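You operate a simulated robot arm through the tools that you are given. There is no shell and no other tool.

Carry out the task below with a simulated robot arm. There is one attempt and no reset: what you move stays moved.

Task
Set the overload dial to the motor data plate's amps, reset it, close up.
Fine: narrow door first, both shut and latched; main isolator stays locked.

The check looks at the end state, three seconds after you hand in, the way a careful person would. Anything else that was tipped, shoved, dropped, spilled or broken makes it a failure.

Robot
A 7-joint arm with a two-finger parallel gripper, fixed in place. Base frame: the origin is on the floor under the middle of its stand, x ahead of it, y to its left, z up. Units: mm, degrees, N and s.
It reaches about 1372 mm from its shoulder. Its first joint turns from -149.0 to 149.0 degrees. Payload 3.43 kg.
Tool frame: the origin (TCP) lies between the finger pads and is the grasp point; the fingertips stand 30 mm ahead of it; z points along the fingers, y is the line along which they close. The gripper opens to 94 mm. The fingers are 28 mm wide and 10 mm thick; the gripper's body (50 by 96 mm) begins 55 mm behind the TCP.
Orientation is that of the tool frame in the base frame, as a unit quaternion [x, y, z, w]. With the fingers straight down and closing along the base's y, the tool's x points along the base's -x, its y along +y and its z along -z.

Tools
- The arm moves only by the tool move_arm. Its argument "series" is a list of rows, each a list of 3 entries, a list of its own where there are three numbers: the shift along the tool's x, y, z in units of 200 mm (1.0 is 200 mm), then the turn, a rotation vector about the tool's x, y, z in units of 180 degrees (1.0 is 180 degrees), then the gripper command, from -1 (shut) to 1 (fully open), values between in proportion. In form: [[[tx, ty, tz], [rx, ry, rz], claw], ...]. A call has 1 to 20 rows; each row is the pose to reach, as a shift and turn from the pose commanded when the call began, along the tool's axes at that moment. A call with a number of a shift or a turn outside -1 to 1 is refused whole. A row lasts 0.2 s, in which the tool goes at most 50 mm and 8.6 degrees; a call with a longer step from one row to the next is refused whole, and so is a gripper value outside its range. Where a pose cannot be reached the arm comes as near as it can. A force on the tool above 40 N (or 10 N above the force at the start of the call, whichever is more), or a blocked arm, ends the call early, and 0.2 s more pass. The fingers move at their own pace (about 45 mm/s each) and stop on an object; they squeeze with about 33 N. The grip force told is the motor's: it shows also when the fingers shut on nothing. Time passes only in rows, and 0.2 s behind the last, so rows that repeat a pose let the fingers close. The reply holds the time, the measured pose of the TCP, the force on the tool along the base axes, the opening and the grip force, in the units named above and with some noise, with the torque about the TCP (base axes, N m) and any sound that the robot's microphone picked up.
- Cameras (640 x 400 px; columns grow to the right, rows downward): "scene" is fixed at [218.7, 498.9, 1513]; the picture's right is [0.81, -0.59, 0.00], its down [-0.42, -0.57, -0.70] and it looks along [0.42, 0.57, -0.71] (base axes); focal length 214 px, centre (320, 200). "wrist" rides on the gripper at [76, 14, -102] in the tool frame; the picture's right is [-0.18, 0.98, 0.00], its down [-0.75, -0.14, -0.64] and it looks along [-0.63, -0.12, 0.77] (tool axes); focal length 243 px, centre (320, 200). There is no depth. A picture from a camera that has moved, and an enlarged one, comes with that camera's place and axes in the base frame and with its lens.
- get_image(camera): a new picture of that camera. No time passes.
- zoom(camera, box): a new picture of the part [left, top, right, bottom] of that camera's present view, enlarged. No time passes.
- hand_in(): hands the job in; it is judged then, once.

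Nothing tells you positions but the pictures and the camera data. Unless the task says otherwise, let go and move clear before handing in.

The tools are called after "Call:" by a JSON object that holds its "name" and its "arguments". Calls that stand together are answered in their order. move_arm: Moves the arm, as the interface text tells. Its arguments: {"type":"object","properties":{"series":{"type":"array"}},"required":["series"]} The other tools are called the same way: get_image (camera) takes a picture; zoom (camera, box) takes an enlarged picture of a part of a camera's view; hand_in () hands the job in.

At the start:

```text
clock: 0.0
position: [714.1, 411.9, 1134.1]
tcp_rot: [0.0, 1.0, 0.001, -0.001]
ft_force: [0.3, -0.2, -0.3]
torque: [0.01, 0.0, -0.01]
gripper_width: 93.7
finger_force: 0.0
```

scene: 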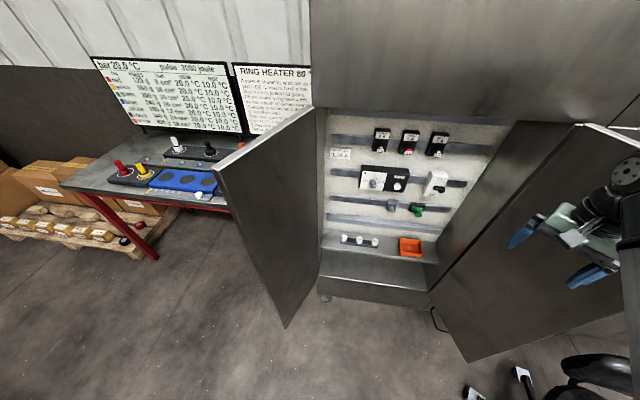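
wrist: 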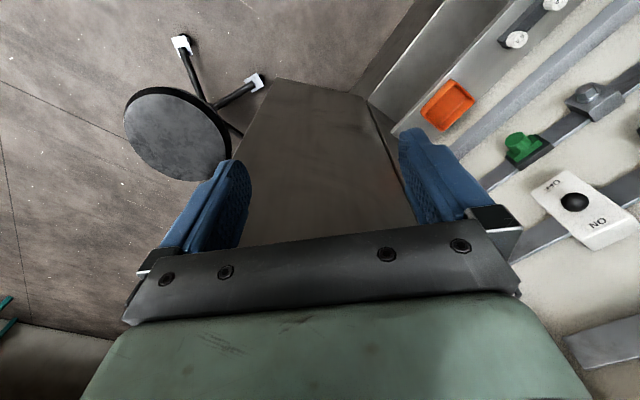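

I see an open cabinet with two doors (left one narrower, right one wider), with devices on rails inside; I take the overload relay to be the black/white device in the middle of the panel. First I'll zoom in on the pictures to find the motor data plate, the dial, and the doors.

Call:
{"name": "zoom", "arguments": {"camera": "scene", "box": [310, 110, 470, 210]}}

Call:
{"name": "zoom", "arguments": {"camera": "scene", "box": [320, 190, 480, 290]}}

Call:
{"name": "zoom", "arguments": {"camera": "scene", "box": [80, 50, 320, 200]}}

Call:
{"name": "zoom", "arguments": {"camera": "scene", "box": [480, 110, 640, 210]}}

Call:
{"name": "zoom", "arguments": {"camera": "scene", "box": [420, 240, 640, 400]}}

Call:
{"name": "zoom", "arguments": {"camera": "wrist", "box": [400, 0, 640, 270]}}

```text
4.00 times, centred on (390, 160) of scene
camera zoom: at [218.7, 498.9, 1513.0], right [0.81, -0.59, 0.0], down [-0.42, -0.57, -0.7], along [0.42, 0.57, -0.71], focal length 858 px, centre (40, 360)
```

zoom: 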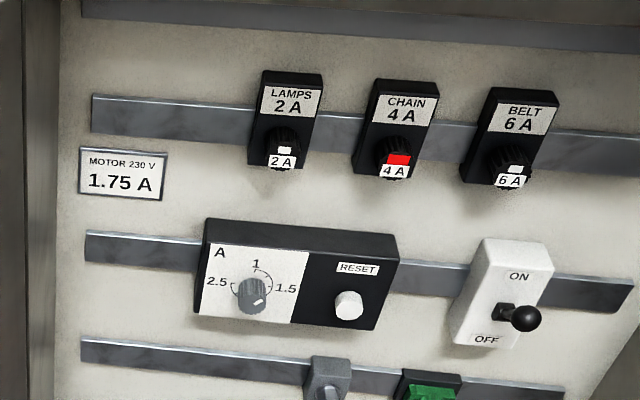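

```text
4.00 times, centred on (400, 240) of scene
camera zoom: at [218.7, 498.9, 1513.0], right [0.81, -0.59, 0.0], down [-0.42, -0.57, -0.7], along [0.42, 0.57, -0.71], focal length 858 px, centre (0, 40)
```

zoom: 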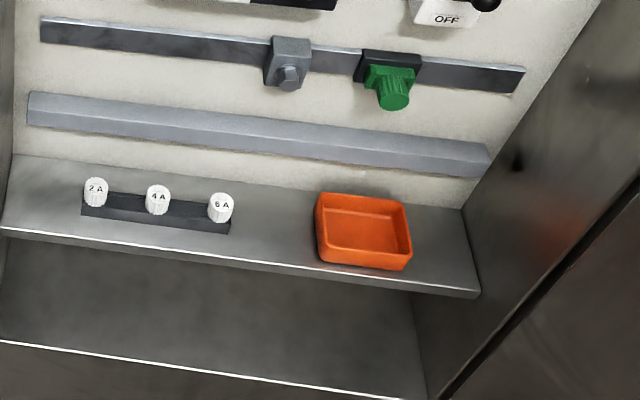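

```text
2.67 times, centred on (200, 125) of scene
camera zoom: at [218.7, 498.9, 1513.0], right [0.81, -0.59, 0.0], down [-0.42, -0.57, -0.7], along [0.42, 0.57, -0.71], focal length 572 px, centre (640, 400)
```

zoom: 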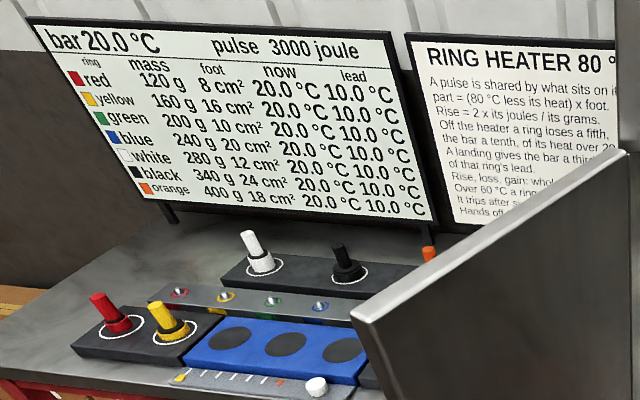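

```text
4.00 times, centred on (560, 160) of scene
camera zoom: at [218.7, 498.9, 1513.0], right [0.81, -0.59, 0.0], down [-0.42, -0.57, -0.7], along [0.42, 0.57, -0.71], focal length 858 px, centre (-640, 360)
```

zoom: 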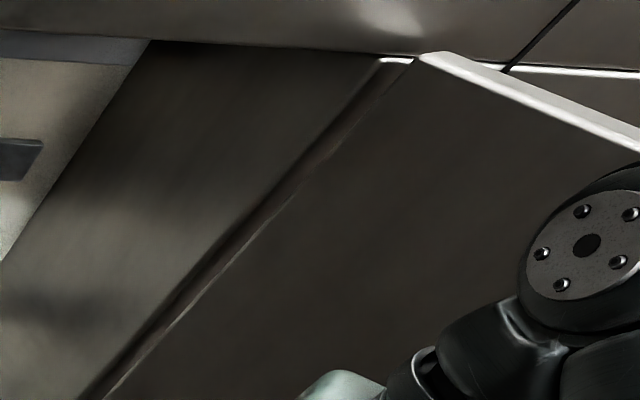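

```text
2.50 times, centred on (530, 320) of scene
camera zoom: at [218.7, 498.9, 1513.0], right [0.81, -0.59, 0.0], down [-0.42, -0.57, -0.7], along [0.42, 0.57, -0.71], focal length 536 px, centre (-205, -100)
```

zoom: 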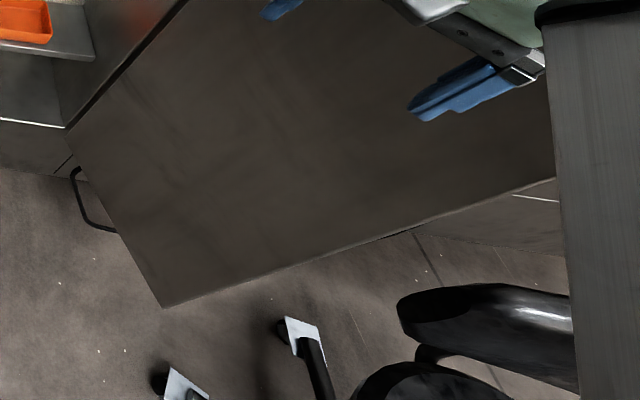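

```text
1.48 times, centred on (520, 135) of wrist
camera zoom: at [636.7, 424.4, 1236.5], right [0.18, 0.98, 0.0], down [0.75, -0.14, 0.64], along [0.63, -0.12, -0.77], focal length 359 px, centre (24, 296)
```

zoom: 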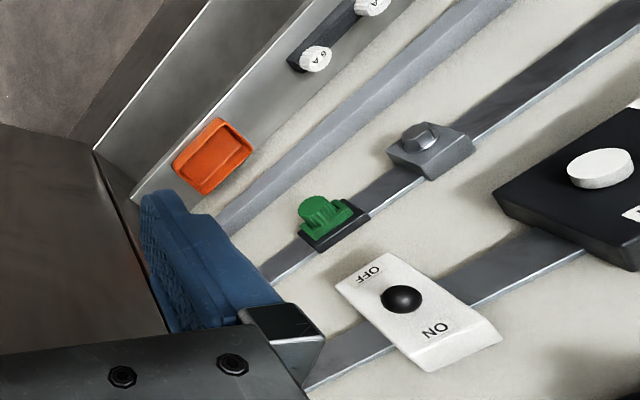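

The plate reads MOTOR 230 V 1.75 A. The overload relay, with its dial and white RESET button, sits around (740–805, 810–875, 985). The cabinet faces the robot at about 45° of yaw. I'll back off and turn the wrist camera towards the panel for a closer look.

Call:
{"name": "move_arm", "arguments": {"series": [[[0.106, 0.046, 0.047], [-0.0125, -0.0298, -0.0263], 1], [[0.211, 0.092, 0.093], [-0.0251, -0.0595, -0.0526], 1], [[0.317, 0.138, 0.14], [-0.0376, -0.0893, -0.0789], 1], [[0.422, 0.184, 0.187], [-0.0502, -0.119, -0.1052], 1], [[0.528, 0.229, 0.233], [-0.0627, -0.1488, -0.1314], 1], [[0.633, 0.275, 0.28], [-0.0753, -0.1785, -0.1577], 1], [[0.739, 0.321, 0.327], [-0.0878, -0.2083, -0.184], 1], [[0.844, 0.367, 0.373], [-0.1004, -0.238, -0.2103], 1], [[0.95, 0.413, 0.42], [-0.1129, -0.2678, -0.2366], 1], [[0.95, 0.413, 0.42], [-0.1129, -0.2678, -0.2366], 1]]}}

Call:
{"name": "get_image", "arguments": {"camera": "wrist"}}

Call:
{"name": "get_image", "arguments": {"camera": "scene"}}

```text
clock: 2.2
position: [522.7, 494.4, 1050.5]
tcp_rot: [-0.35, 0.831, 0.167, 0.398]
ft_force: [-0.2, -0.3, 0.9]
torque: [0.01, 0.01, 0.0]
gripper_width: 93.8
finger_force: 0.0
```

```text
taken
camera wrist: at [423.8, 411.2, 1055.4], right [-0.62, 0.77, 0.14], down [0.08, -0.12, 0.99], along [0.78, 0.63, 0.01], focal length 243 px, centre (320, 200)
```

wrist: 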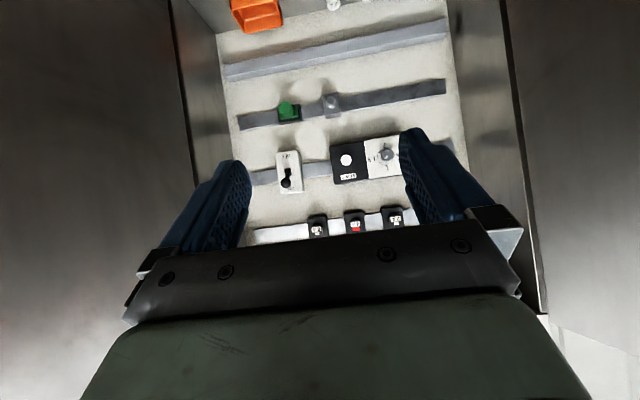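

```text
taken
```

scene: 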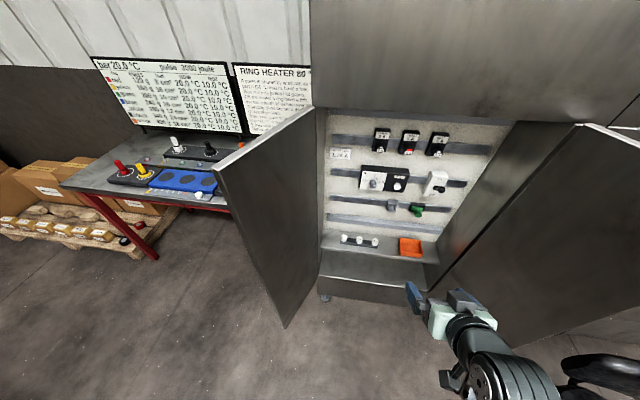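

The camera now sees the panel upside-down and square-on. I'll zoom in on the relay, the dial and the door edges.

Call:
{"name": "zoom", "arguments": {"camera": "wrist", "box": [240, 130, 400, 230]}}

Call:
{"name": "zoom", "arguments": {"camera": "wrist", "box": [360, 130, 440, 180]}}

Call:
{"name": "zoom", "arguments": {"camera": "wrist", "box": [440, 0, 640, 125]}}

Call:
{"name": "zoom", "arguments": {"camera": "wrist", "box": [480, 250, 640, 400]}}

Call:
{"name": "zoom", "arguments": {"camera": "wrist", "box": [0, 0, 240, 150]}}

Call:
{"name": "zoom", "arguments": {"camera": "scene", "box": [340, 155, 420, 205]}}

Call:
{"name": "zoom", "arguments": {"camera": "scene", "box": [200, 100, 360, 340]}}

Call:
{"name": "zoom", "arguments": {"camera": "scene", "box": [400, 100, 640, 370]}}

```text
4.00 times, centred on (320, 180) of wrist
camera zoom: at [423.8, 411.2, 1055.4], right [-0.62, 0.77, 0.14], down [0.08, -0.12, 0.99], along [0.78, 0.63, 0.01], focal length 970 px, centre (320, 280)
```

zoom: 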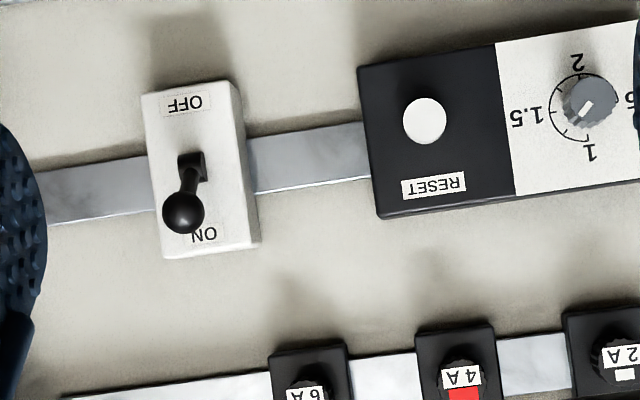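

```text
8.00 times, centred on (400, 155) of wrist
camera zoom: at [423.8, 411.2, 1055.4], right [-0.62, 0.77, 0.14], down [0.08, -0.12, 0.99], along [0.78, 0.63, 0.01], focal length 1941 px, centre (-320, 560)
```

zoom: 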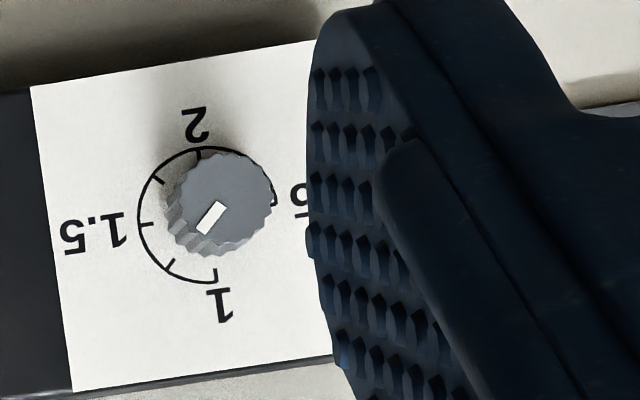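

```text
3.20 times, centred on (540, 62) of wrist
camera zoom: at [423.8, 411.2, 1055.4], right [-0.62, 0.77, 0.14], down [0.08, -0.12, 0.99], along [0.78, 0.63, 0.01], focal length 776 px, centre (-384, 640)
```

zoom: 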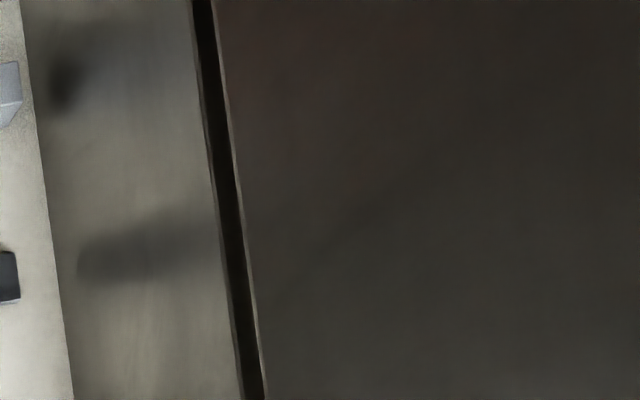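

```text
2.67 times, centred on (560, 325) of wrist
camera zoom: at [423.8, 411.2, 1055.4], right [-0.62, 0.77, 0.14], down [0.08, -0.12, 0.99], along [0.78, 0.63, 0.01], focal length 647 px, centre (-320, -133)
```

zoom: 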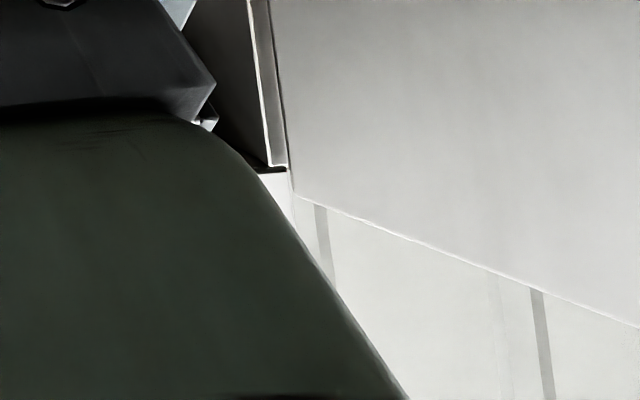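

```text
2.67 times, centred on (120, 75) of wrist
camera zoom: at [423.8, 411.2, 1055.4], right [-0.62, 0.77, 0.14], down [0.08, -0.12, 0.99], along [0.78, 0.63, 0.01], focal length 647 px, centre (853, 533)
```

zoom: 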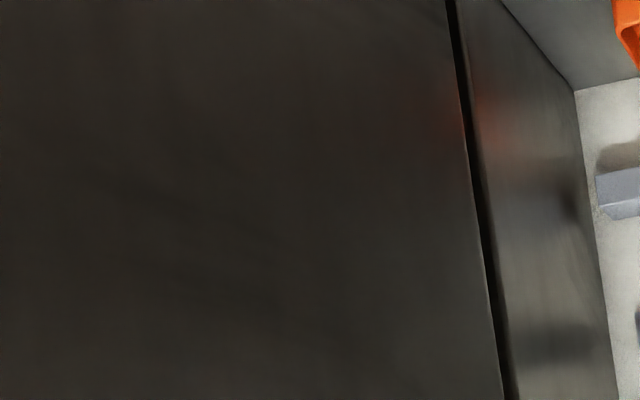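

```text
8.00 times, centred on (380, 180) of scene
camera zoom: at [218.7, 498.9, 1513.0], right [0.81, -0.59, 0.0], down [-0.42, -0.57, -0.7], along [0.42, 0.57, -0.71], focal length 1716 px, centre (-160, 360)
```

zoom: 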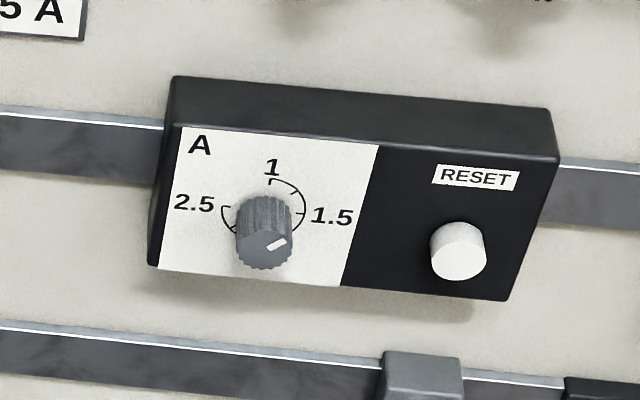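

```text
1.67 times, centred on (280, 220) of scene
camera zoom: at [218.7, 498.9, 1513.0], right [0.81, -0.59, 0.0], down [-0.42, -0.57, -0.7], along [0.42, 0.57, -0.71], focal length 358 px, centre (387, 167)
```

zoom: 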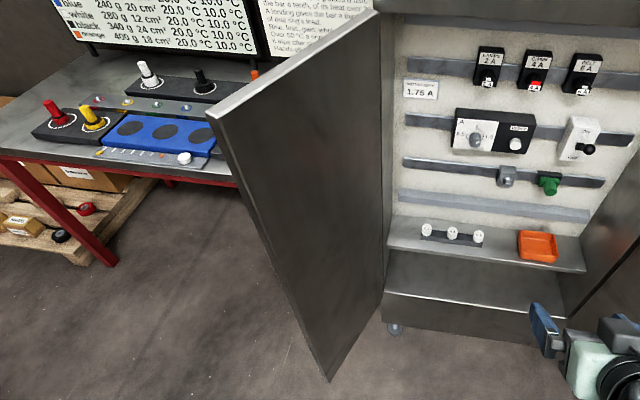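

```text
1.48 times, centred on (520, 235) of scene
camera zoom: at [218.7, 498.9, 1513.0], right [0.81, -0.59, 0.0], down [-0.42, -0.57, -0.7], along [0.42, 0.57, -0.71], focal length 318 px, centre (24, 148)
```

zoom: 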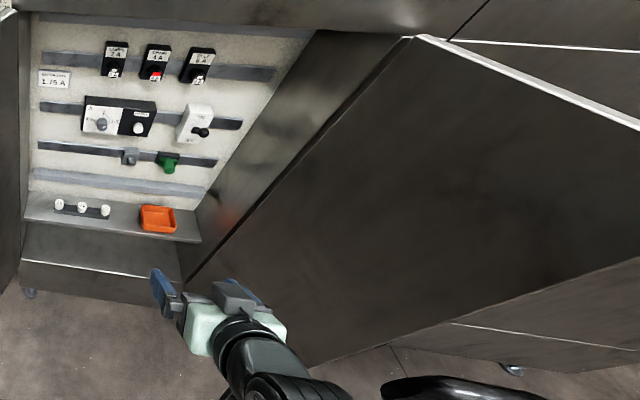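

The dial scale runs 1 at the top, 1.5 right, 2 bottom and 2.5 left, with ticks every 0.25. The pointer now sits near 1.25 and must turn about 90° clockwise to 1.75. I'll bring the gripper square to the panel, rolled −45°, and partway in towards the dial.

Call:
{"name": "move_arm", "arguments": {"series": [[[-0.048, 0.034, 0.092], [0.011, -0.0254, -0.0298], 0.5], [[-0.096, 0.068, 0.184], [0.0219, -0.0507, -0.0597], 0.5], [[-0.144, 0.102, 0.276], [0.0329, -0.0761, -0.0895], 0.5], [[-0.192, 0.137, 0.368], [0.0439, -0.1014, -0.1193], 0.5], [[-0.239, 0.171, 0.459], [0.0548, -0.1268, -0.1491], 0.5], [[-0.287, 0.205, 0.551], [0.0658, -0.1521, -0.179], 0.5], [[-0.335, 0.239, 0.643], [0.0767, -0.1775, -0.2088], 0.5], [[-0.383, 0.273, 0.735], [0.0877, -0.2028, -0.2386], 0.5], [[-0.383, 0.273, 0.735], [0.0877, -0.2028, -0.2386], 0.5]]}}

Call:
{"name": "get_image", "arguments": {"camera": "wrist"}}

Call:
{"name": "get_image", "arguments": {"camera": "scene"}}

```text
clock: 4.2
position: [597.8, 649.2, 1016.6]
tcp_rot: [-0.501, 0.5, 0.001, 0.706]
ft_force: [0.0, 1.2, 0.1]
torque: [0.02, 0.04, 0.02]
gripper_width: 70.7
finger_force: 0.1
```

```text
taken
camera wrist: at [556.5, 544.2, 952.9], right [-0.59, 0.58, -0.56], down [-0.76, -0.15, 0.64], along [0.28, 0.8, 0.53], focal length 243 px, centre (320, 200)
```

wrist: 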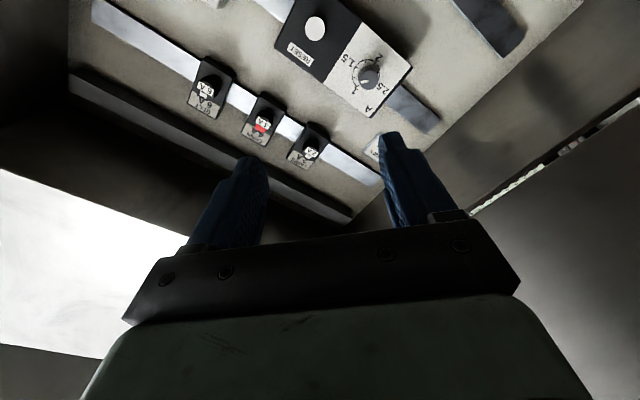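

```text
taken
```

scene: 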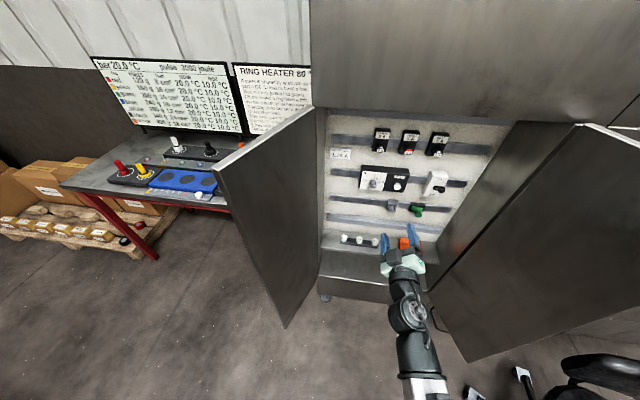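

The gripper is square to the panel now. I'll zoom in to refine the dial position and the panel's angle.

Call:
{"name": "zoom", "arguments": {"camera": "wrist", "box": [270, 0, 430, 120]}}

Call:
{"name": "zoom", "arguments": {"camera": "wrist", "box": [320, 20, 400, 120]}}

Call:
{"name": "zoom", "arguments": {"camera": "wrist", "box": [440, 60, 640, 260]}}

```text
3.33 times, centred on (350, 60) of wrist
camera zoom: at [556.5, 544.2, 952.9], right [-0.59, 0.58, -0.56], down [-0.76, -0.15, 0.64], along [0.28, 0.8, 0.53], focal length 809 px, centre (220, 667)
```

zoom: 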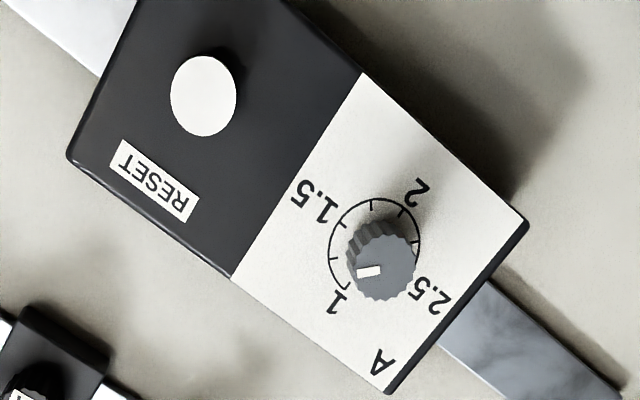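

```text
4.00 times, centred on (360, 70) of wrist
camera zoom: at [556.5, 544.2, 952.9], right [-0.59, 0.58, -0.56], down [-0.76, -0.15, 0.64], along [0.28, 0.8, 0.53], focal length 970 px, centre (160, 720)
```

zoom: 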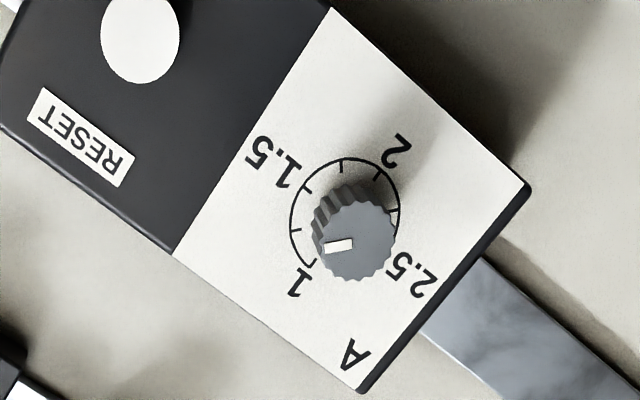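

```text
2.00 times, centred on (540, 160) of wrist
camera zoom: at [556.5, 544.2, 952.9], right [-0.59, 0.58, -0.56], down [-0.76, -0.15, 0.64], along [0.28, 0.8, 0.53], focal length 485 px, centre (-120, 280)
```

zoom: 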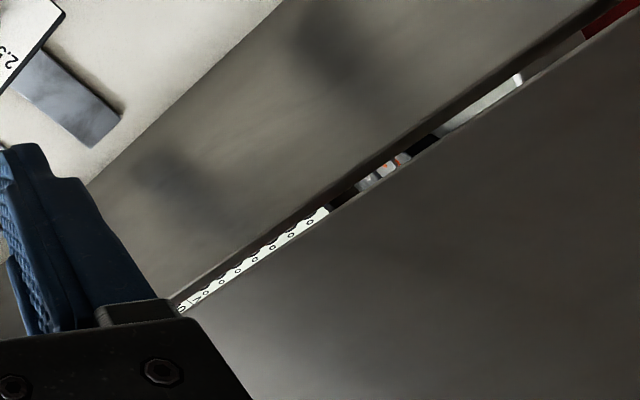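

The pointer reads about 1.25–1.28 A and the knob face centre is near (734.5, 867, 986). I'll approach to a standoff with the fingertips about 40 mm short of the knob.

Call:
{"name": "move_arm", "arguments": {"series": [[[-0.0156, 0.052, 0.15], [0, 0, 0], 0.3], [[-0.0312, 0.104, 0.3], [0, 0, 0], 0.3], [[-0.0468, 0.156, 0.45], [0, 0, 0], 0.3], [[-0.0623, 0.208, 0.6], [0, 0, 0], 0.3], [[-0.078, 0.26, 0.75], [0, 0, 0], 0.3], [[-0.0935, 0.312, 0.9035], [0, 0, 0], 0.3], [[-0.0935, 0.312, 0.9035], [0, 0, 0], 0.3]]}}

Call:
{"name": "get_image", "arguments": {"camera": "wrist"}}

Call:
{"name": "zoom", "arguments": {"camera": "scene", "box": [310, 110, 470, 210]}}

```text
clock: 5.8
position: [686.1, 818.2, 984.6]
tcp_rot: [-0.501, 0.501, 0.001, 0.706]
ft_force: [0.3, -0.7, -0.1]
torque: [0.02, 0.02, 0.01]
gripper_width: 60.9
finger_force: 0.0
```

```text
taken
camera wrist: at [644.1, 712.9, 920.9], right [-0.59, 0.58, -0.56], down [-0.76, -0.15, 0.64], along [0.29, 0.8, 0.53], focal length 243 px, centre (320, 200)
```

wrist: 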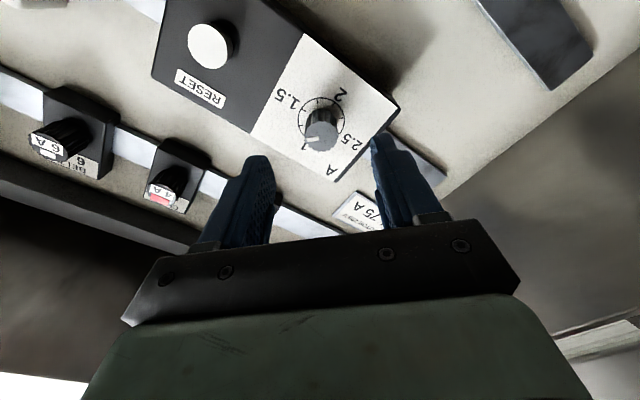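

```text
4.00 times, centred on (390, 160) of scene
camera zoom: at [218.7, 498.9, 1513.0], right [0.81, -0.59, 0.0], down [-0.42, -0.57, -0.7], along [0.42, 0.57, -0.71], focal length 858 px, centre (40, 360)
```

zoom: 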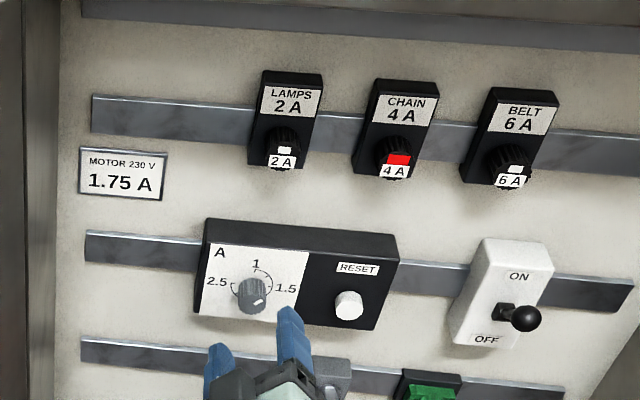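

Call:
{"name": "zoom", "arguments": {"camera": "wrist", "box": [270, 80, 370, 180]}}

Call:
{"name": "zoom", "arguments": {"camera": "scene", "box": [340, 155, 420, 205]}}

```text
4.00 times, centred on (320, 130) of wrist
camera zoom: at [644.1, 712.9, 920.9], right [-0.59, 0.58, -0.56], down [-0.76, -0.15, 0.64], along [0.29, 0.8, 0.53], focal length 970 px, centre (320, 480)
```

zoom: 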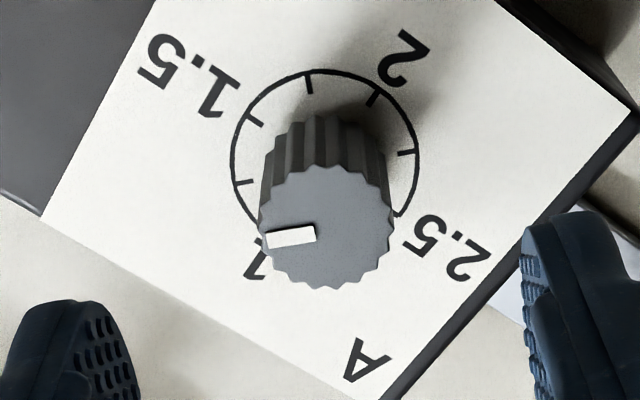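

```text
8.00 times, centred on (380, 180) of scene
camera zoom: at [218.7, 498.9, 1513.0], right [0.81, -0.59, 0.0], down [-0.42, -0.57, -0.7], along [0.42, 0.57, -0.71], focal length 1716 px, centre (-160, 360)
```

zoom: 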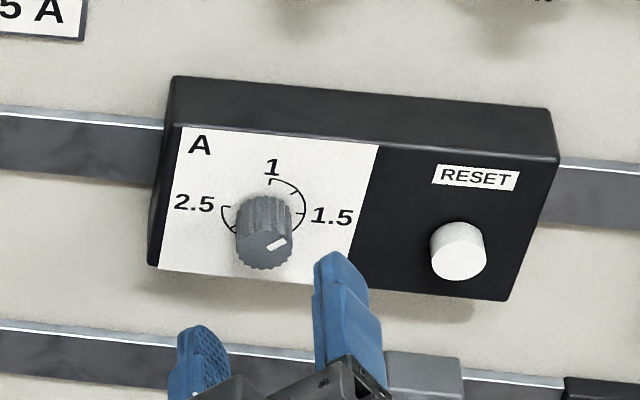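

The knob is about 24 mm in diameter and 28 mm tall, with the pointer at 45° (1.25 A). It lines up with the tool axis to within 3 mm, so I'll advance until the fingers straddle it.

Call:
{"name": "move_arm", "arguments": {"series": [[[-0.0125, 0.0, 0.07], [0, 0, 0], 0.1], [[-0.0125, 0.0, 0.14], [0, 0, 0], 0.1], [[-0.0125, 0.0, 0.21], [0, 0, 0], 0.1], [[-0.0125, 0.0, 0.25], [0, 0, 0], 0.1], [[-0.0125, 0.0, 0.285], [0, 0, 0], 0.1]]}}

Call:
{"name": "get_image", "arguments": {"camera": "wrist"}}

Call:
{"name": "zoom", "arguments": {"camera": "scene", "box": [340, 155, 420, 205]}}

Call:
{"name": "zoom", "arguments": {"camera": "wrist", "box": [240, 90, 400, 190]}}

```text
clock: 7.0
position: [724.1, 860.1, 987.5]
tcp_rot: [-0.501, 0.501, 0.001, 0.706]
ft_force: [-0.5, -0.7, 0.9]
torque: [0.01, 0.0, -0.01]
gripper_width: 51.6
finger_force: 0.0
```

```text
taken
camera wrist: at [681.7, 755.2, 923.7], right [-0.59, 0.58, -0.56], down [-0.76, -0.15, 0.64], along [0.29, 0.8, 0.53], focal length 243 px, centre (320, 200)
```

wrist: 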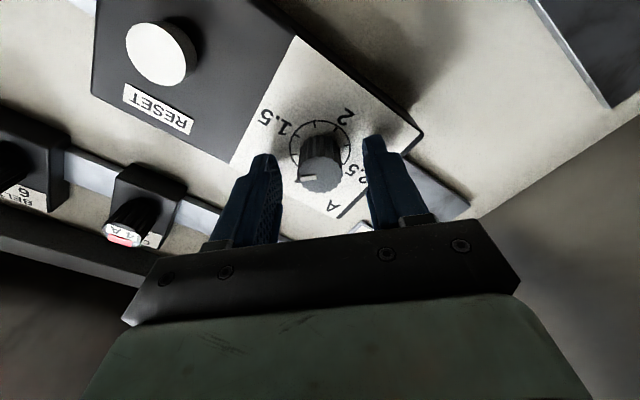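

```text
8.00 times, centred on (380, 180) of scene
camera zoom: at [218.7, 498.9, 1513.0], right [0.81, -0.59, 0.0], down [-0.42, -0.57, -0.7], along [0.42, 0.57, -0.71], focal length 1716 px, centre (-160, 360)
```

zoom: 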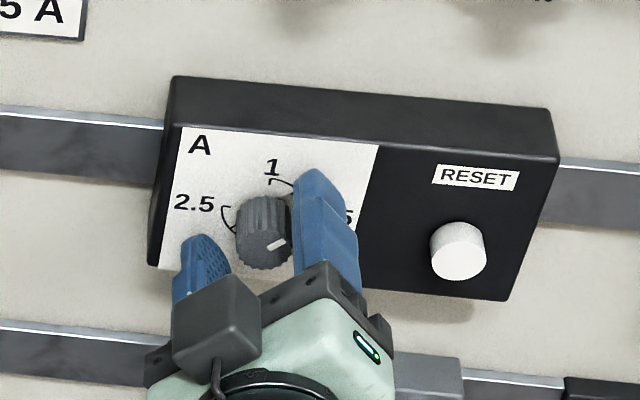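

```text
4.00 times, centred on (320, 140) of wrist
camera zoom: at [681.7, 755.2, 923.7], right [-0.59, 0.58, -0.56], down [-0.76, -0.15, 0.64], along [0.29, 0.8, 0.53], focal length 970 px, centre (320, 440)
```

zoom: 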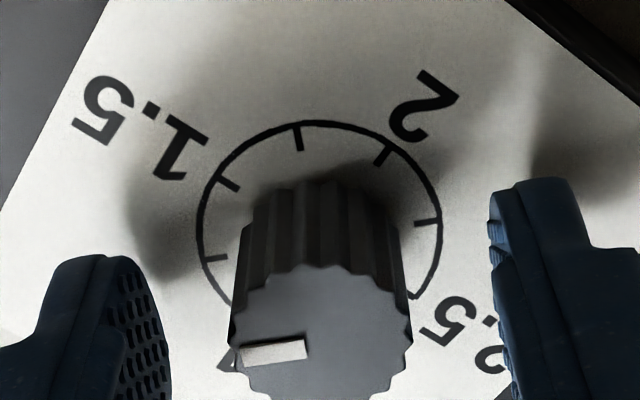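

The fingers straddle the knob, centred to within about a millimetre. I'll go 5 mm deeper and close on it.

Call:
{"name": "move_arm", "arguments": {"series": [[[0.0, 0.0, 0.0125], [0, 0, 0], 0.0], [[0.0, 0.0, 0.025], [0, 0, 0], -0.2], [[0.0, 0.0, 0.025], [0, 0, 0], -0.5], [[0.0, 0.0, 0.025], [0, 0, 0], -1], [[0.0, 0.0, 0.025], [0, 0, 0], -1], [[0.0, 0.0, 0.025], [0, 0, 0], -1]]}}

Call:
{"name": "zoom", "arguments": {"camera": "wrist", "box": [240, 90, 400, 190]}}

Call:
{"name": "zoom", "arguments": {"camera": "scene", "box": [340, 155, 420, 205]}}

```text
clock: 8.4
position: [726.4, 864.0, 986.6]
tcp_rot: [-0.501, 0.501, 0.001, 0.706]
ft_force: [-2.7, 0.7, -2.6]
torque: [0.38, -0.35, -0.24]
gripper_width: 25.8
finger_force: 44.7
```

```text
4.00 times, centred on (320, 140) of wrist
camera zoom: at [684.6, 758.5, 923.4], right [-0.59, 0.58, -0.56], down [-0.76, -0.15, 0.64], along [0.29, 0.8, 0.53], focal length 970 px, centre (320, 440)
```

zoom: 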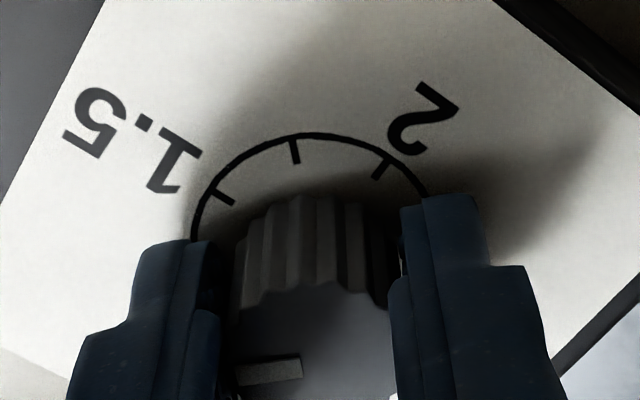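

```text
8.00 times, centred on (380, 180) of scene
camera zoom: at [218.7, 498.9, 1513.0], right [0.81, -0.59, 0.0], down [-0.42, -0.57, -0.7], along [0.42, 0.57, -0.71], focal length 1716 px, centre (-160, 360)
```

zoom: 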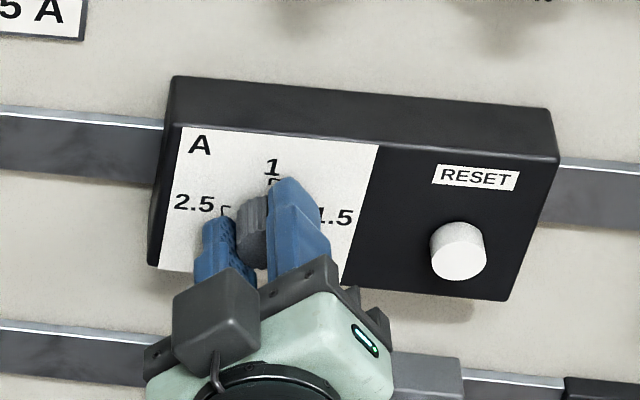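

The knob is gripped with an opening of 25.8 mm. Now I'll turn it 90° clockwise, positive about the tool z, in small steps.

Call:
{"name": "move_arm", "arguments": {"series": [[[0, 0, 0], [0, 0, 0.04], -1], [[0, 0, 0], [0, 0, 0.08], -1], [[0, 0, 0], [0, 0, 0.12], -1], [[0, 0, 0], [0, 0, 0.16], -1], [[0, 0, 0], [0, 0, 0.2], -1], [[0, 0, 0], [0, 0, 0.24], -1], [[0, 0, 0], [0, 0, 0.25], -1], [[0, 0, 0], [0, 0, 0.25], -1]]}}

Call:
{"name": "zoom", "arguments": {"camera": "wrist", "box": [240, 90, 400, 190]}}

Call:
{"name": "zoom", "arguments": {"camera": "scene", "box": [340, 155, 420, 205]}}

```text
clock: 10.2
position: [728.1, 862.5, 987.2]
tcp_rot: [-0.27, 0.655, 0.271, 0.652]
ft_force: [7.5, 7.9, 11.6]
torque: [0.02, -0.07, -0.47]
gripper_width: 25.7
finger_force: 45.2
```

```text
4.00 times, centred on (320, 140) of wrist
camera zoom: at [644.6, 798.4, 911.9], right [-0.69, 0.69, 0.19], down [-0.35, -0.55, 0.76], along [0.63, 0.46, 0.63], focal length 970 px, centre (320, 440)
```

zoom: 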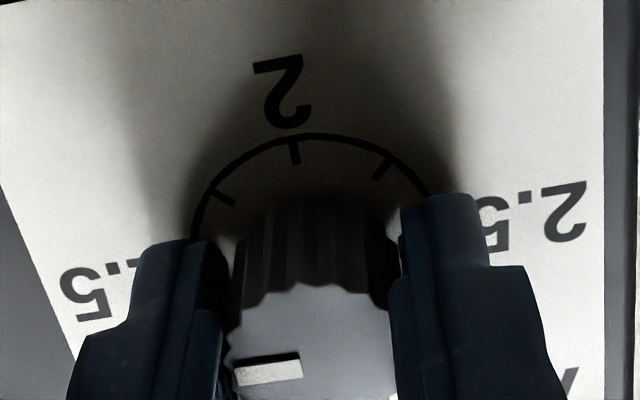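

```text
8.00 times, centred on (380, 180) of scene
camera zoom: at [218.7, 498.9, 1513.0], right [0.81, -0.59, 0.0], down [-0.42, -0.57, -0.7], along [0.42, 0.57, -0.71], focal length 1716 px, centre (-160, 360)
```

zoom: 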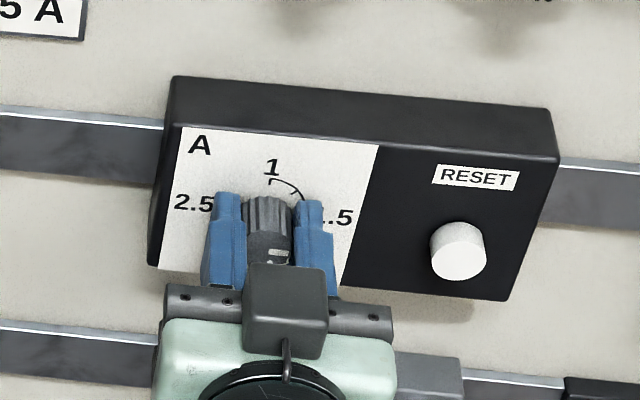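

The knob turned with the gripper by 45°. I'll turn it the remaining 45°.

Call:
{"name": "move_arm", "arguments": {"series": [[[0, 0, 0], [0, 0, 0.04], -1], [[0, 0, 0], [0, 0, 0.08], -1], [[0, 0, 0], [0, 0, 0.12], -1], [[0, 0, 0], [0, 0, 0.16], -1], [[0, 0, 0], [0, 0, 0.2], -1], [[0, 0, 0], [0, 0, 0.24], -1], [[0, 0, 0], [0, 0, 0.25], -1], [[0, 0, 0], [0, 0, 0.25], -1]]}}

Call:
{"name": "zoom", "arguments": {"camera": "wrist", "box": [240, 90, 400, 190]}}

Call:
{"name": "zoom", "arguments": {"camera": "scene", "box": [340, 155, 420, 205]}}

```text
clock: 12.0
position: [729.0, 861.8, 988.2]
tcp_rot: [0.001, 0.708, 0.499, 0.499]
ft_force: [25.4, -11.7, 5.9]
torque: [0.11, -0.13, 0.81]
gripper_width: 25.8
finger_force: 44.8
```

```text
4.00 times, centred on (320, 140) of wrist
camera zoom: at [610.5, 832.7, 943.8], right [-0.39, 0.4, 0.83], down [-0.01, -0.9, 0.43], along [0.92, 0.16, 0.36], focal length 970 px, centre (320, 440)
```

zoom: 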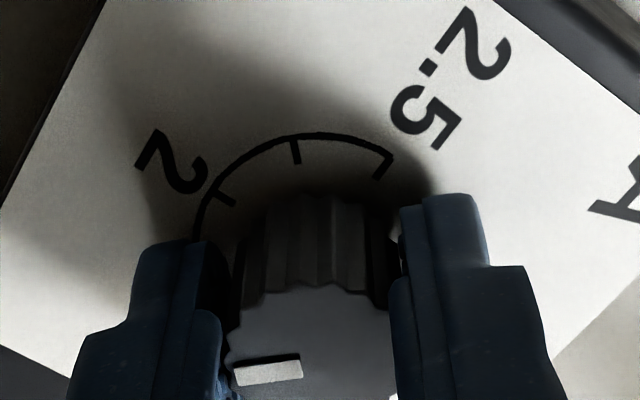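

```text
8.00 times, centred on (380, 180) of scene
camera zoom: at [218.7, 498.9, 1513.0], right [0.81, -0.59, 0.0], down [-0.42, -0.57, -0.7], along [0.42, 0.57, -0.71], focal length 1716 px, centre (-160, 360)
```

zoom: 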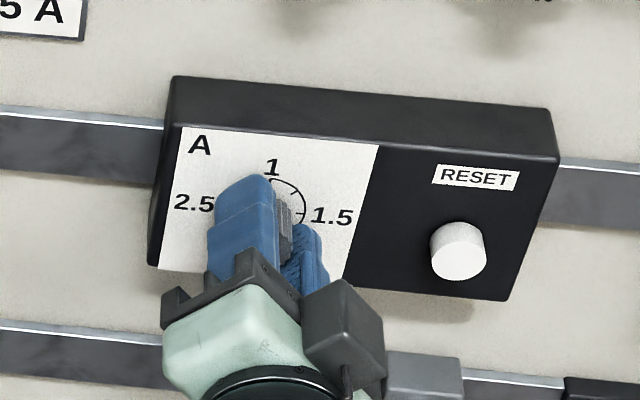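

The turn is done, with moderate side force from centring. I'll release, back straight out and read the dial.

Call:
{"name": "move_arm", "arguments": {"series": [[[0, 0, 0], [0, 0, 0], -0.3], [[0, 0, 0], [0, 0, 0], 0.1], [[0, 0, 0], [0, 0, 0], 0.1], [[0, 0, -0.1], [0, 0, 0], 0.1], [[0, 0, -0.2], [0, 0, 0], 0.1], [[0, 0, -0.3], [0, 0, 0], 0.1], [[0, 0, -0.3], [0, 0, 0], 0.1]]}}

Call:
{"name": "zoom", "arguments": {"camera": "wrist", "box": [270, 80, 370, 180]}}

Call:
{"name": "zoom", "arguments": {"camera": "scene", "box": [340, 155, 420, 205]}}

```text
clock: 13.6
position: [680.7, 821.4, 989.5]
tcp_rot: [-0.001, 0.709, 0.5, 0.498]
ft_force: [1.3, -0.1, -0.1]
torque: [0.04, -0.04, 0.02]
gripper_width: 51.7
finger_force: 0.0
```

```text
4.00 times, centred on (320, 130) of wrist
camera zoom: at [563.1, 792.0, 945.7], right [-0.4, 0.4, 0.83], down [0.0, -0.9, 0.43], along [0.92, 0.17, 0.36], focal length 970 px, centre (320, 480)
```

zoom: 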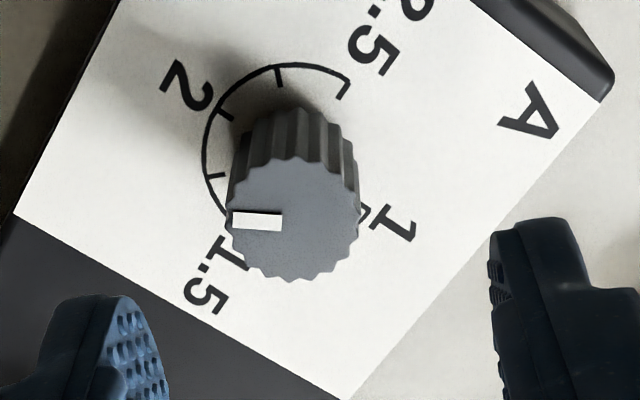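

```text
8.00 times, centred on (380, 180) of scene
camera zoom: at [218.7, 498.9, 1513.0], right [0.81, -0.59, 0.0], down [-0.42, -0.57, -0.7], along [0.42, 0.57, -0.71], focal length 1716 px, centre (-160, 360)
```

zoom: 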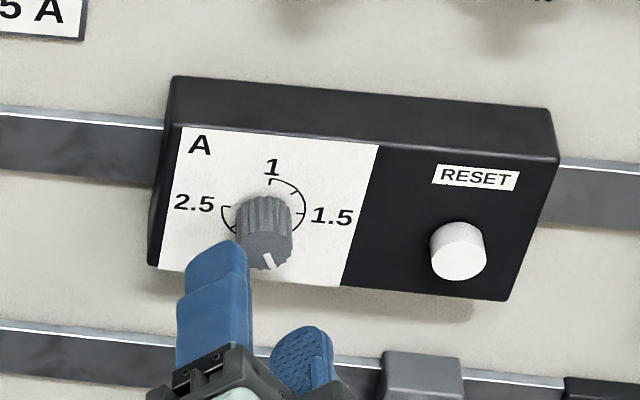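

The pointer is near 1.75–1.8. I'll zoom in tighter to measure it.

Call:
{"name": "zoom", "arguments": {"camera": "wrist", "box": [290, 90, 350, 155]}}

Call:
{"name": "zoom", "arguments": {"camera": "scene", "box": [360, 170, 390, 195]}}

```text
6.15 times, centred on (320, 122) of wrist
camera zoom: at [563.1, 792.0, 945.7], right [-0.4, 0.4, 0.83], down [0.0, -0.9, 0.43], along [0.92, 0.17, 0.36], focal length 1493 px, centre (320, 677)
```

zoom: 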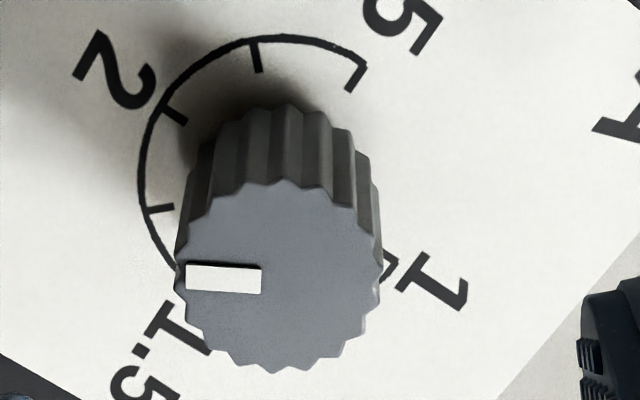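

```text
16.00 times, centred on (375, 182) of scene
camera zoom: at [218.7, 498.9, 1513.0], right [0.81, -0.59, 0.0], down [-0.42, -0.57, -0.7], along [0.42, 0.57, -0.71], focal length 3432 px, centre (-560, 480)
```

zoom: 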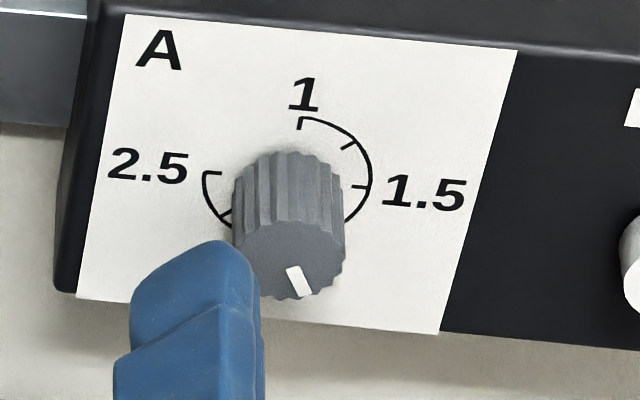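

The mark is about 11° past 1.75: it slipped when I released under side load, because the tool was about 6 mm off the knob axis at this roll. I'll recentre, re-grip, turn back about 11° and relieve the side load before letting go.

Call:
{"name": "move_arm", "arguments": {"series": [[[-0.008, -0.03, 0.08], [0, 0, 0], 0.1], [[-0.008, -0.03, 0.16], [0, 0, 0], 0.1], [[-0.008, -0.03, 0.24], [0, 0, 0], 0.1], [[-0.008, -0.03, 0.31], [0, 0, 0], 0.1], [[-0.008, -0.03, 0.31], [0, 0, 0], 0.1]]}}

Call:
{"name": "zoom", "arguments": {"camera": "wrist", "box": [240, 90, 400, 190]}}

```text
clock: 14.8
position: [732.8, 859.1, 983.8]
tcp_rot: [0.0, 0.708, 0.5, 0.498]
ft_force: [0.5, -0.3, 0.3]
torque: [-0.01, 0.01, 0.0]
gripper_width: 51.8
finger_force: 0.1
```

```text
4.00 times, centred on (320, 140) of wrist
camera zoom: at [613.9, 830.7, 940.3], right [-0.4, 0.4, 0.83], down [0.0, -0.9, 0.43], along [0.92, 0.17, 0.36], focal length 970 px, centre (320, 440)
```

zoom: 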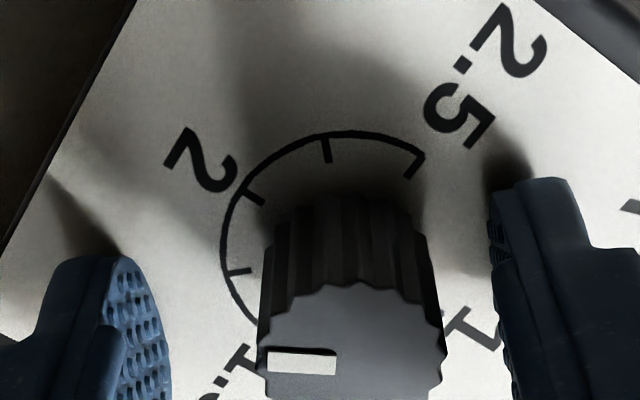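

The tool is about 4 mm off along its y now, so I'll correct that and then close gently.

Call:
{"name": "move_arm", "arguments": {"series": [[[0, 0.011, 0], [0, 0, 0], 0.1], [[0, 0.021, 0], [0, 0, 0], 0.1], [[0, 0.021, 0], [0, 0, 0], 0.1], [[0, 0.021, 0], [0, 0, 0], 0.1]]}}

Call:
{"name": "zoom", "arguments": {"camera": "wrist", "box": [240, 90, 400, 190]}}

```text
clock: 15.8
position: [729.6, 861.5, 987.3]
tcp_rot: [0.001, 0.709, 0.5, 0.498]
ft_force: [-0.4, -0.5, 0.0]
torque: [0.01, -0.02, 0.0]
gripper_width: 51.8
finger_force: 0.1
```

```text
4.00 times, centred on (320, 140) of wrist
camera zoom: at [612.1, 833.1, 944.1], right [-0.4, 0.4, 0.83], down [0.0, -0.9, 0.43], along [0.92, 0.17, 0.36], focal length 970 px, centre (320, 440)
```

zoom: 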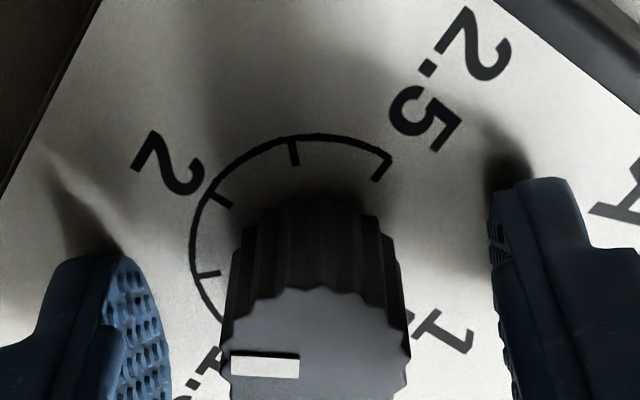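

Centred to within a millimetre. I'll close on the knob and look before turning.

Call:
{"name": "move_arm", "arguments": {"series": [[[0, -0.002, 0], [0, 0, 0], -0.3], [[0, -0.002, 0], [0, 0, 0], -0.6], [[0, -0.002, 0], [0, 0, 0], -1], [[0, -0.002, 0], [0, 0, 0], -1], [[0, -0.002, 0], [0, 0, 0], -1]]}}

Call:
{"name": "zoom", "arguments": {"camera": "wrist", "box": [280, 120, 360, 190]}}

```text
clock: 17.0
position: [730.6, 861.5, 988.1]
tcp_rot: [-0.001, 0.708, 0.5, 0.498]
ft_force: [-1.2, -3.5, -10.0]
torque: [0.23, -0.26, 0.12]
gripper_width: 25.3
finger_force: 45.1
```

```text
5.71 times, centred on (320, 155) of wrist
camera zoom: at [612.5, 833.3, 944.1], right [-0.4, 0.4, 0.83], down [0.0, -0.9, 0.44], along [0.92, 0.17, 0.36], focal length 1386 px, centre (320, 457)
```

zoom: 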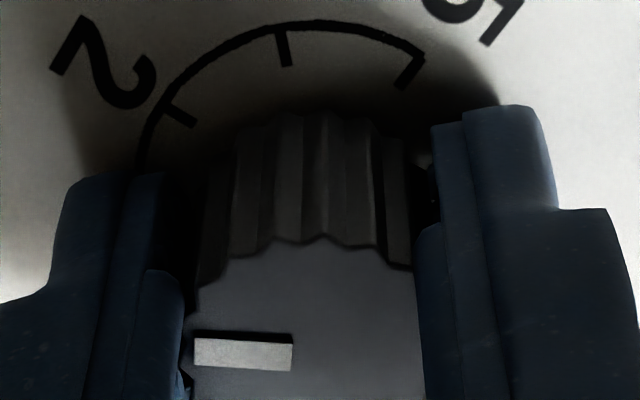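

The mark is about 14° past 1.75. Turning back 14° while gripped.

Call:
{"name": "move_arm", "arguments": {"series": [[[0, 0, 0], [0, 0, -0.026], -1], [[0, 0, 0], [0, 0, -0.052], -1], [[0, 0, 0], [0, 0, -0.078], -1], [[0, 0, 0], [0, 0, -0.078], -1], [[0, 0, 0], [0, 0, -0.078], -1]]}}

Call:
{"name": "zoom", "arguments": {"camera": "wrist", "box": [280, 120, 360, 190]}}

Call:
{"name": "zoom", "arguments": {"camera": "scene", "box": [350, 165, 390, 195]}}

```text
clock: 18.2
position: [729.3, 862.3, 986.8]
tcp_rot: [-0.086, 0.703, 0.435, 0.556]
ft_force: [-0.3, 3.0, 8.9]
torque: [0.24, -0.22, -0.14]
gripper_width: 25.4
finger_force: 45.0
```

```text
5.71 times, centred on (320, 155) of wrist
camera zoom: at [621.0, 824.8, 930.1], right [-0.53, 0.53, 0.66], down [-0.09, -0.81, 0.58], along [0.84, 0.24, 0.48], focal length 1386 px, centre (320, 457)
```

zoom: 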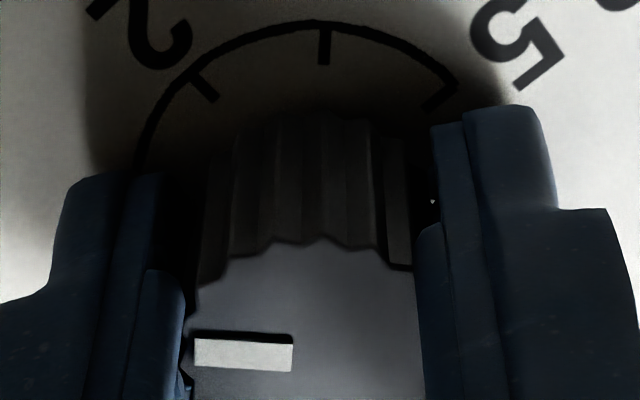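

```text
13.33 times, centred on (370, 180) of scene
camera zoom: at [218.7, 498.9, 1513.0], right [0.81, -0.59, 0.0], down [-0.42, -0.57, -0.7], along [0.42, 0.57, -0.71], focal length 2860 px, centre (-347, 467)
```

zoom: 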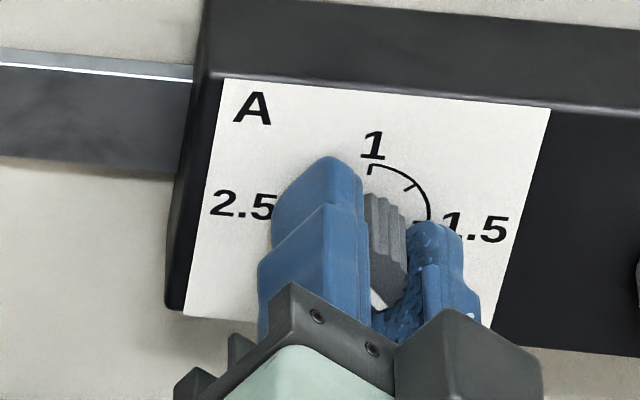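

The knob is now held at 1.75 ±1°. I'll relieve the residual side load, then open slowly and check.

Call:
{"name": "move_arm", "arguments": {"series": [[[-0.006, 0.004, 0], [0, 0, 0], -1], [[-0.006, 0.004, 0], [0, 0, 0], -1], [[-0.006, 0.004, 0], [0, 0, 0], -1]]}}

```text
clock: 19.0
position: [730.0, 862.2, 987.5]
tcp_rot: [-0.086, 0.703, 0.434, 0.556]
ft_force: [4.7, 8.3, 2.6]
torque: [0.26, -0.21, 0.08]
gripper_width: 25.2
finger_force: 44.5
```

Call:
{"name": "move_arm", "arguments": {"series": [[[0, 0.003, 0.0], [0, 0, 0], -1], [[0, 0.003, 0.0], [0, 0, 0], -0.4], [[0, 0.003, 0.0], [0, 0, 0], 0.0], [[0, 0.003, 0.0], [0, 0, 0], 0.1], [[0, 0.003, 0.0], [0, 0, 0], 0.1]]}}

Call:
{"name": "zoom", "arguments": {"camera": "wrist", "box": [280, 120, 360, 190]}}

```text
clock: 20.2
position: [729.5, 862.5, 989.4]
tcp_rot: [-0.086, 0.703, 0.435, 0.556]
ft_force: [-0.8, 0.0, -0.6]
torque: [-0.01, 0.04, -0.01]
gripper_width: 51.4
finger_force: 0.0
```

```text
5.71 times, centred on (320, 155) of wrist
camera zoom: at [620.2, 824.5, 931.2], right [-0.53, 0.53, 0.66], down [-0.09, -0.81, 0.58], along [0.84, 0.24, 0.48], focal length 1386 px, centre (320, 457)
```

zoom: 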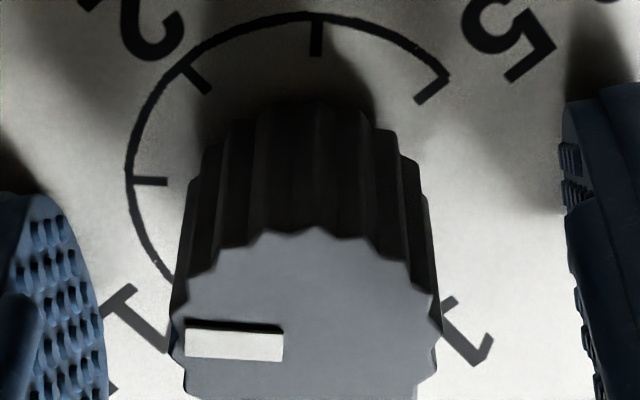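

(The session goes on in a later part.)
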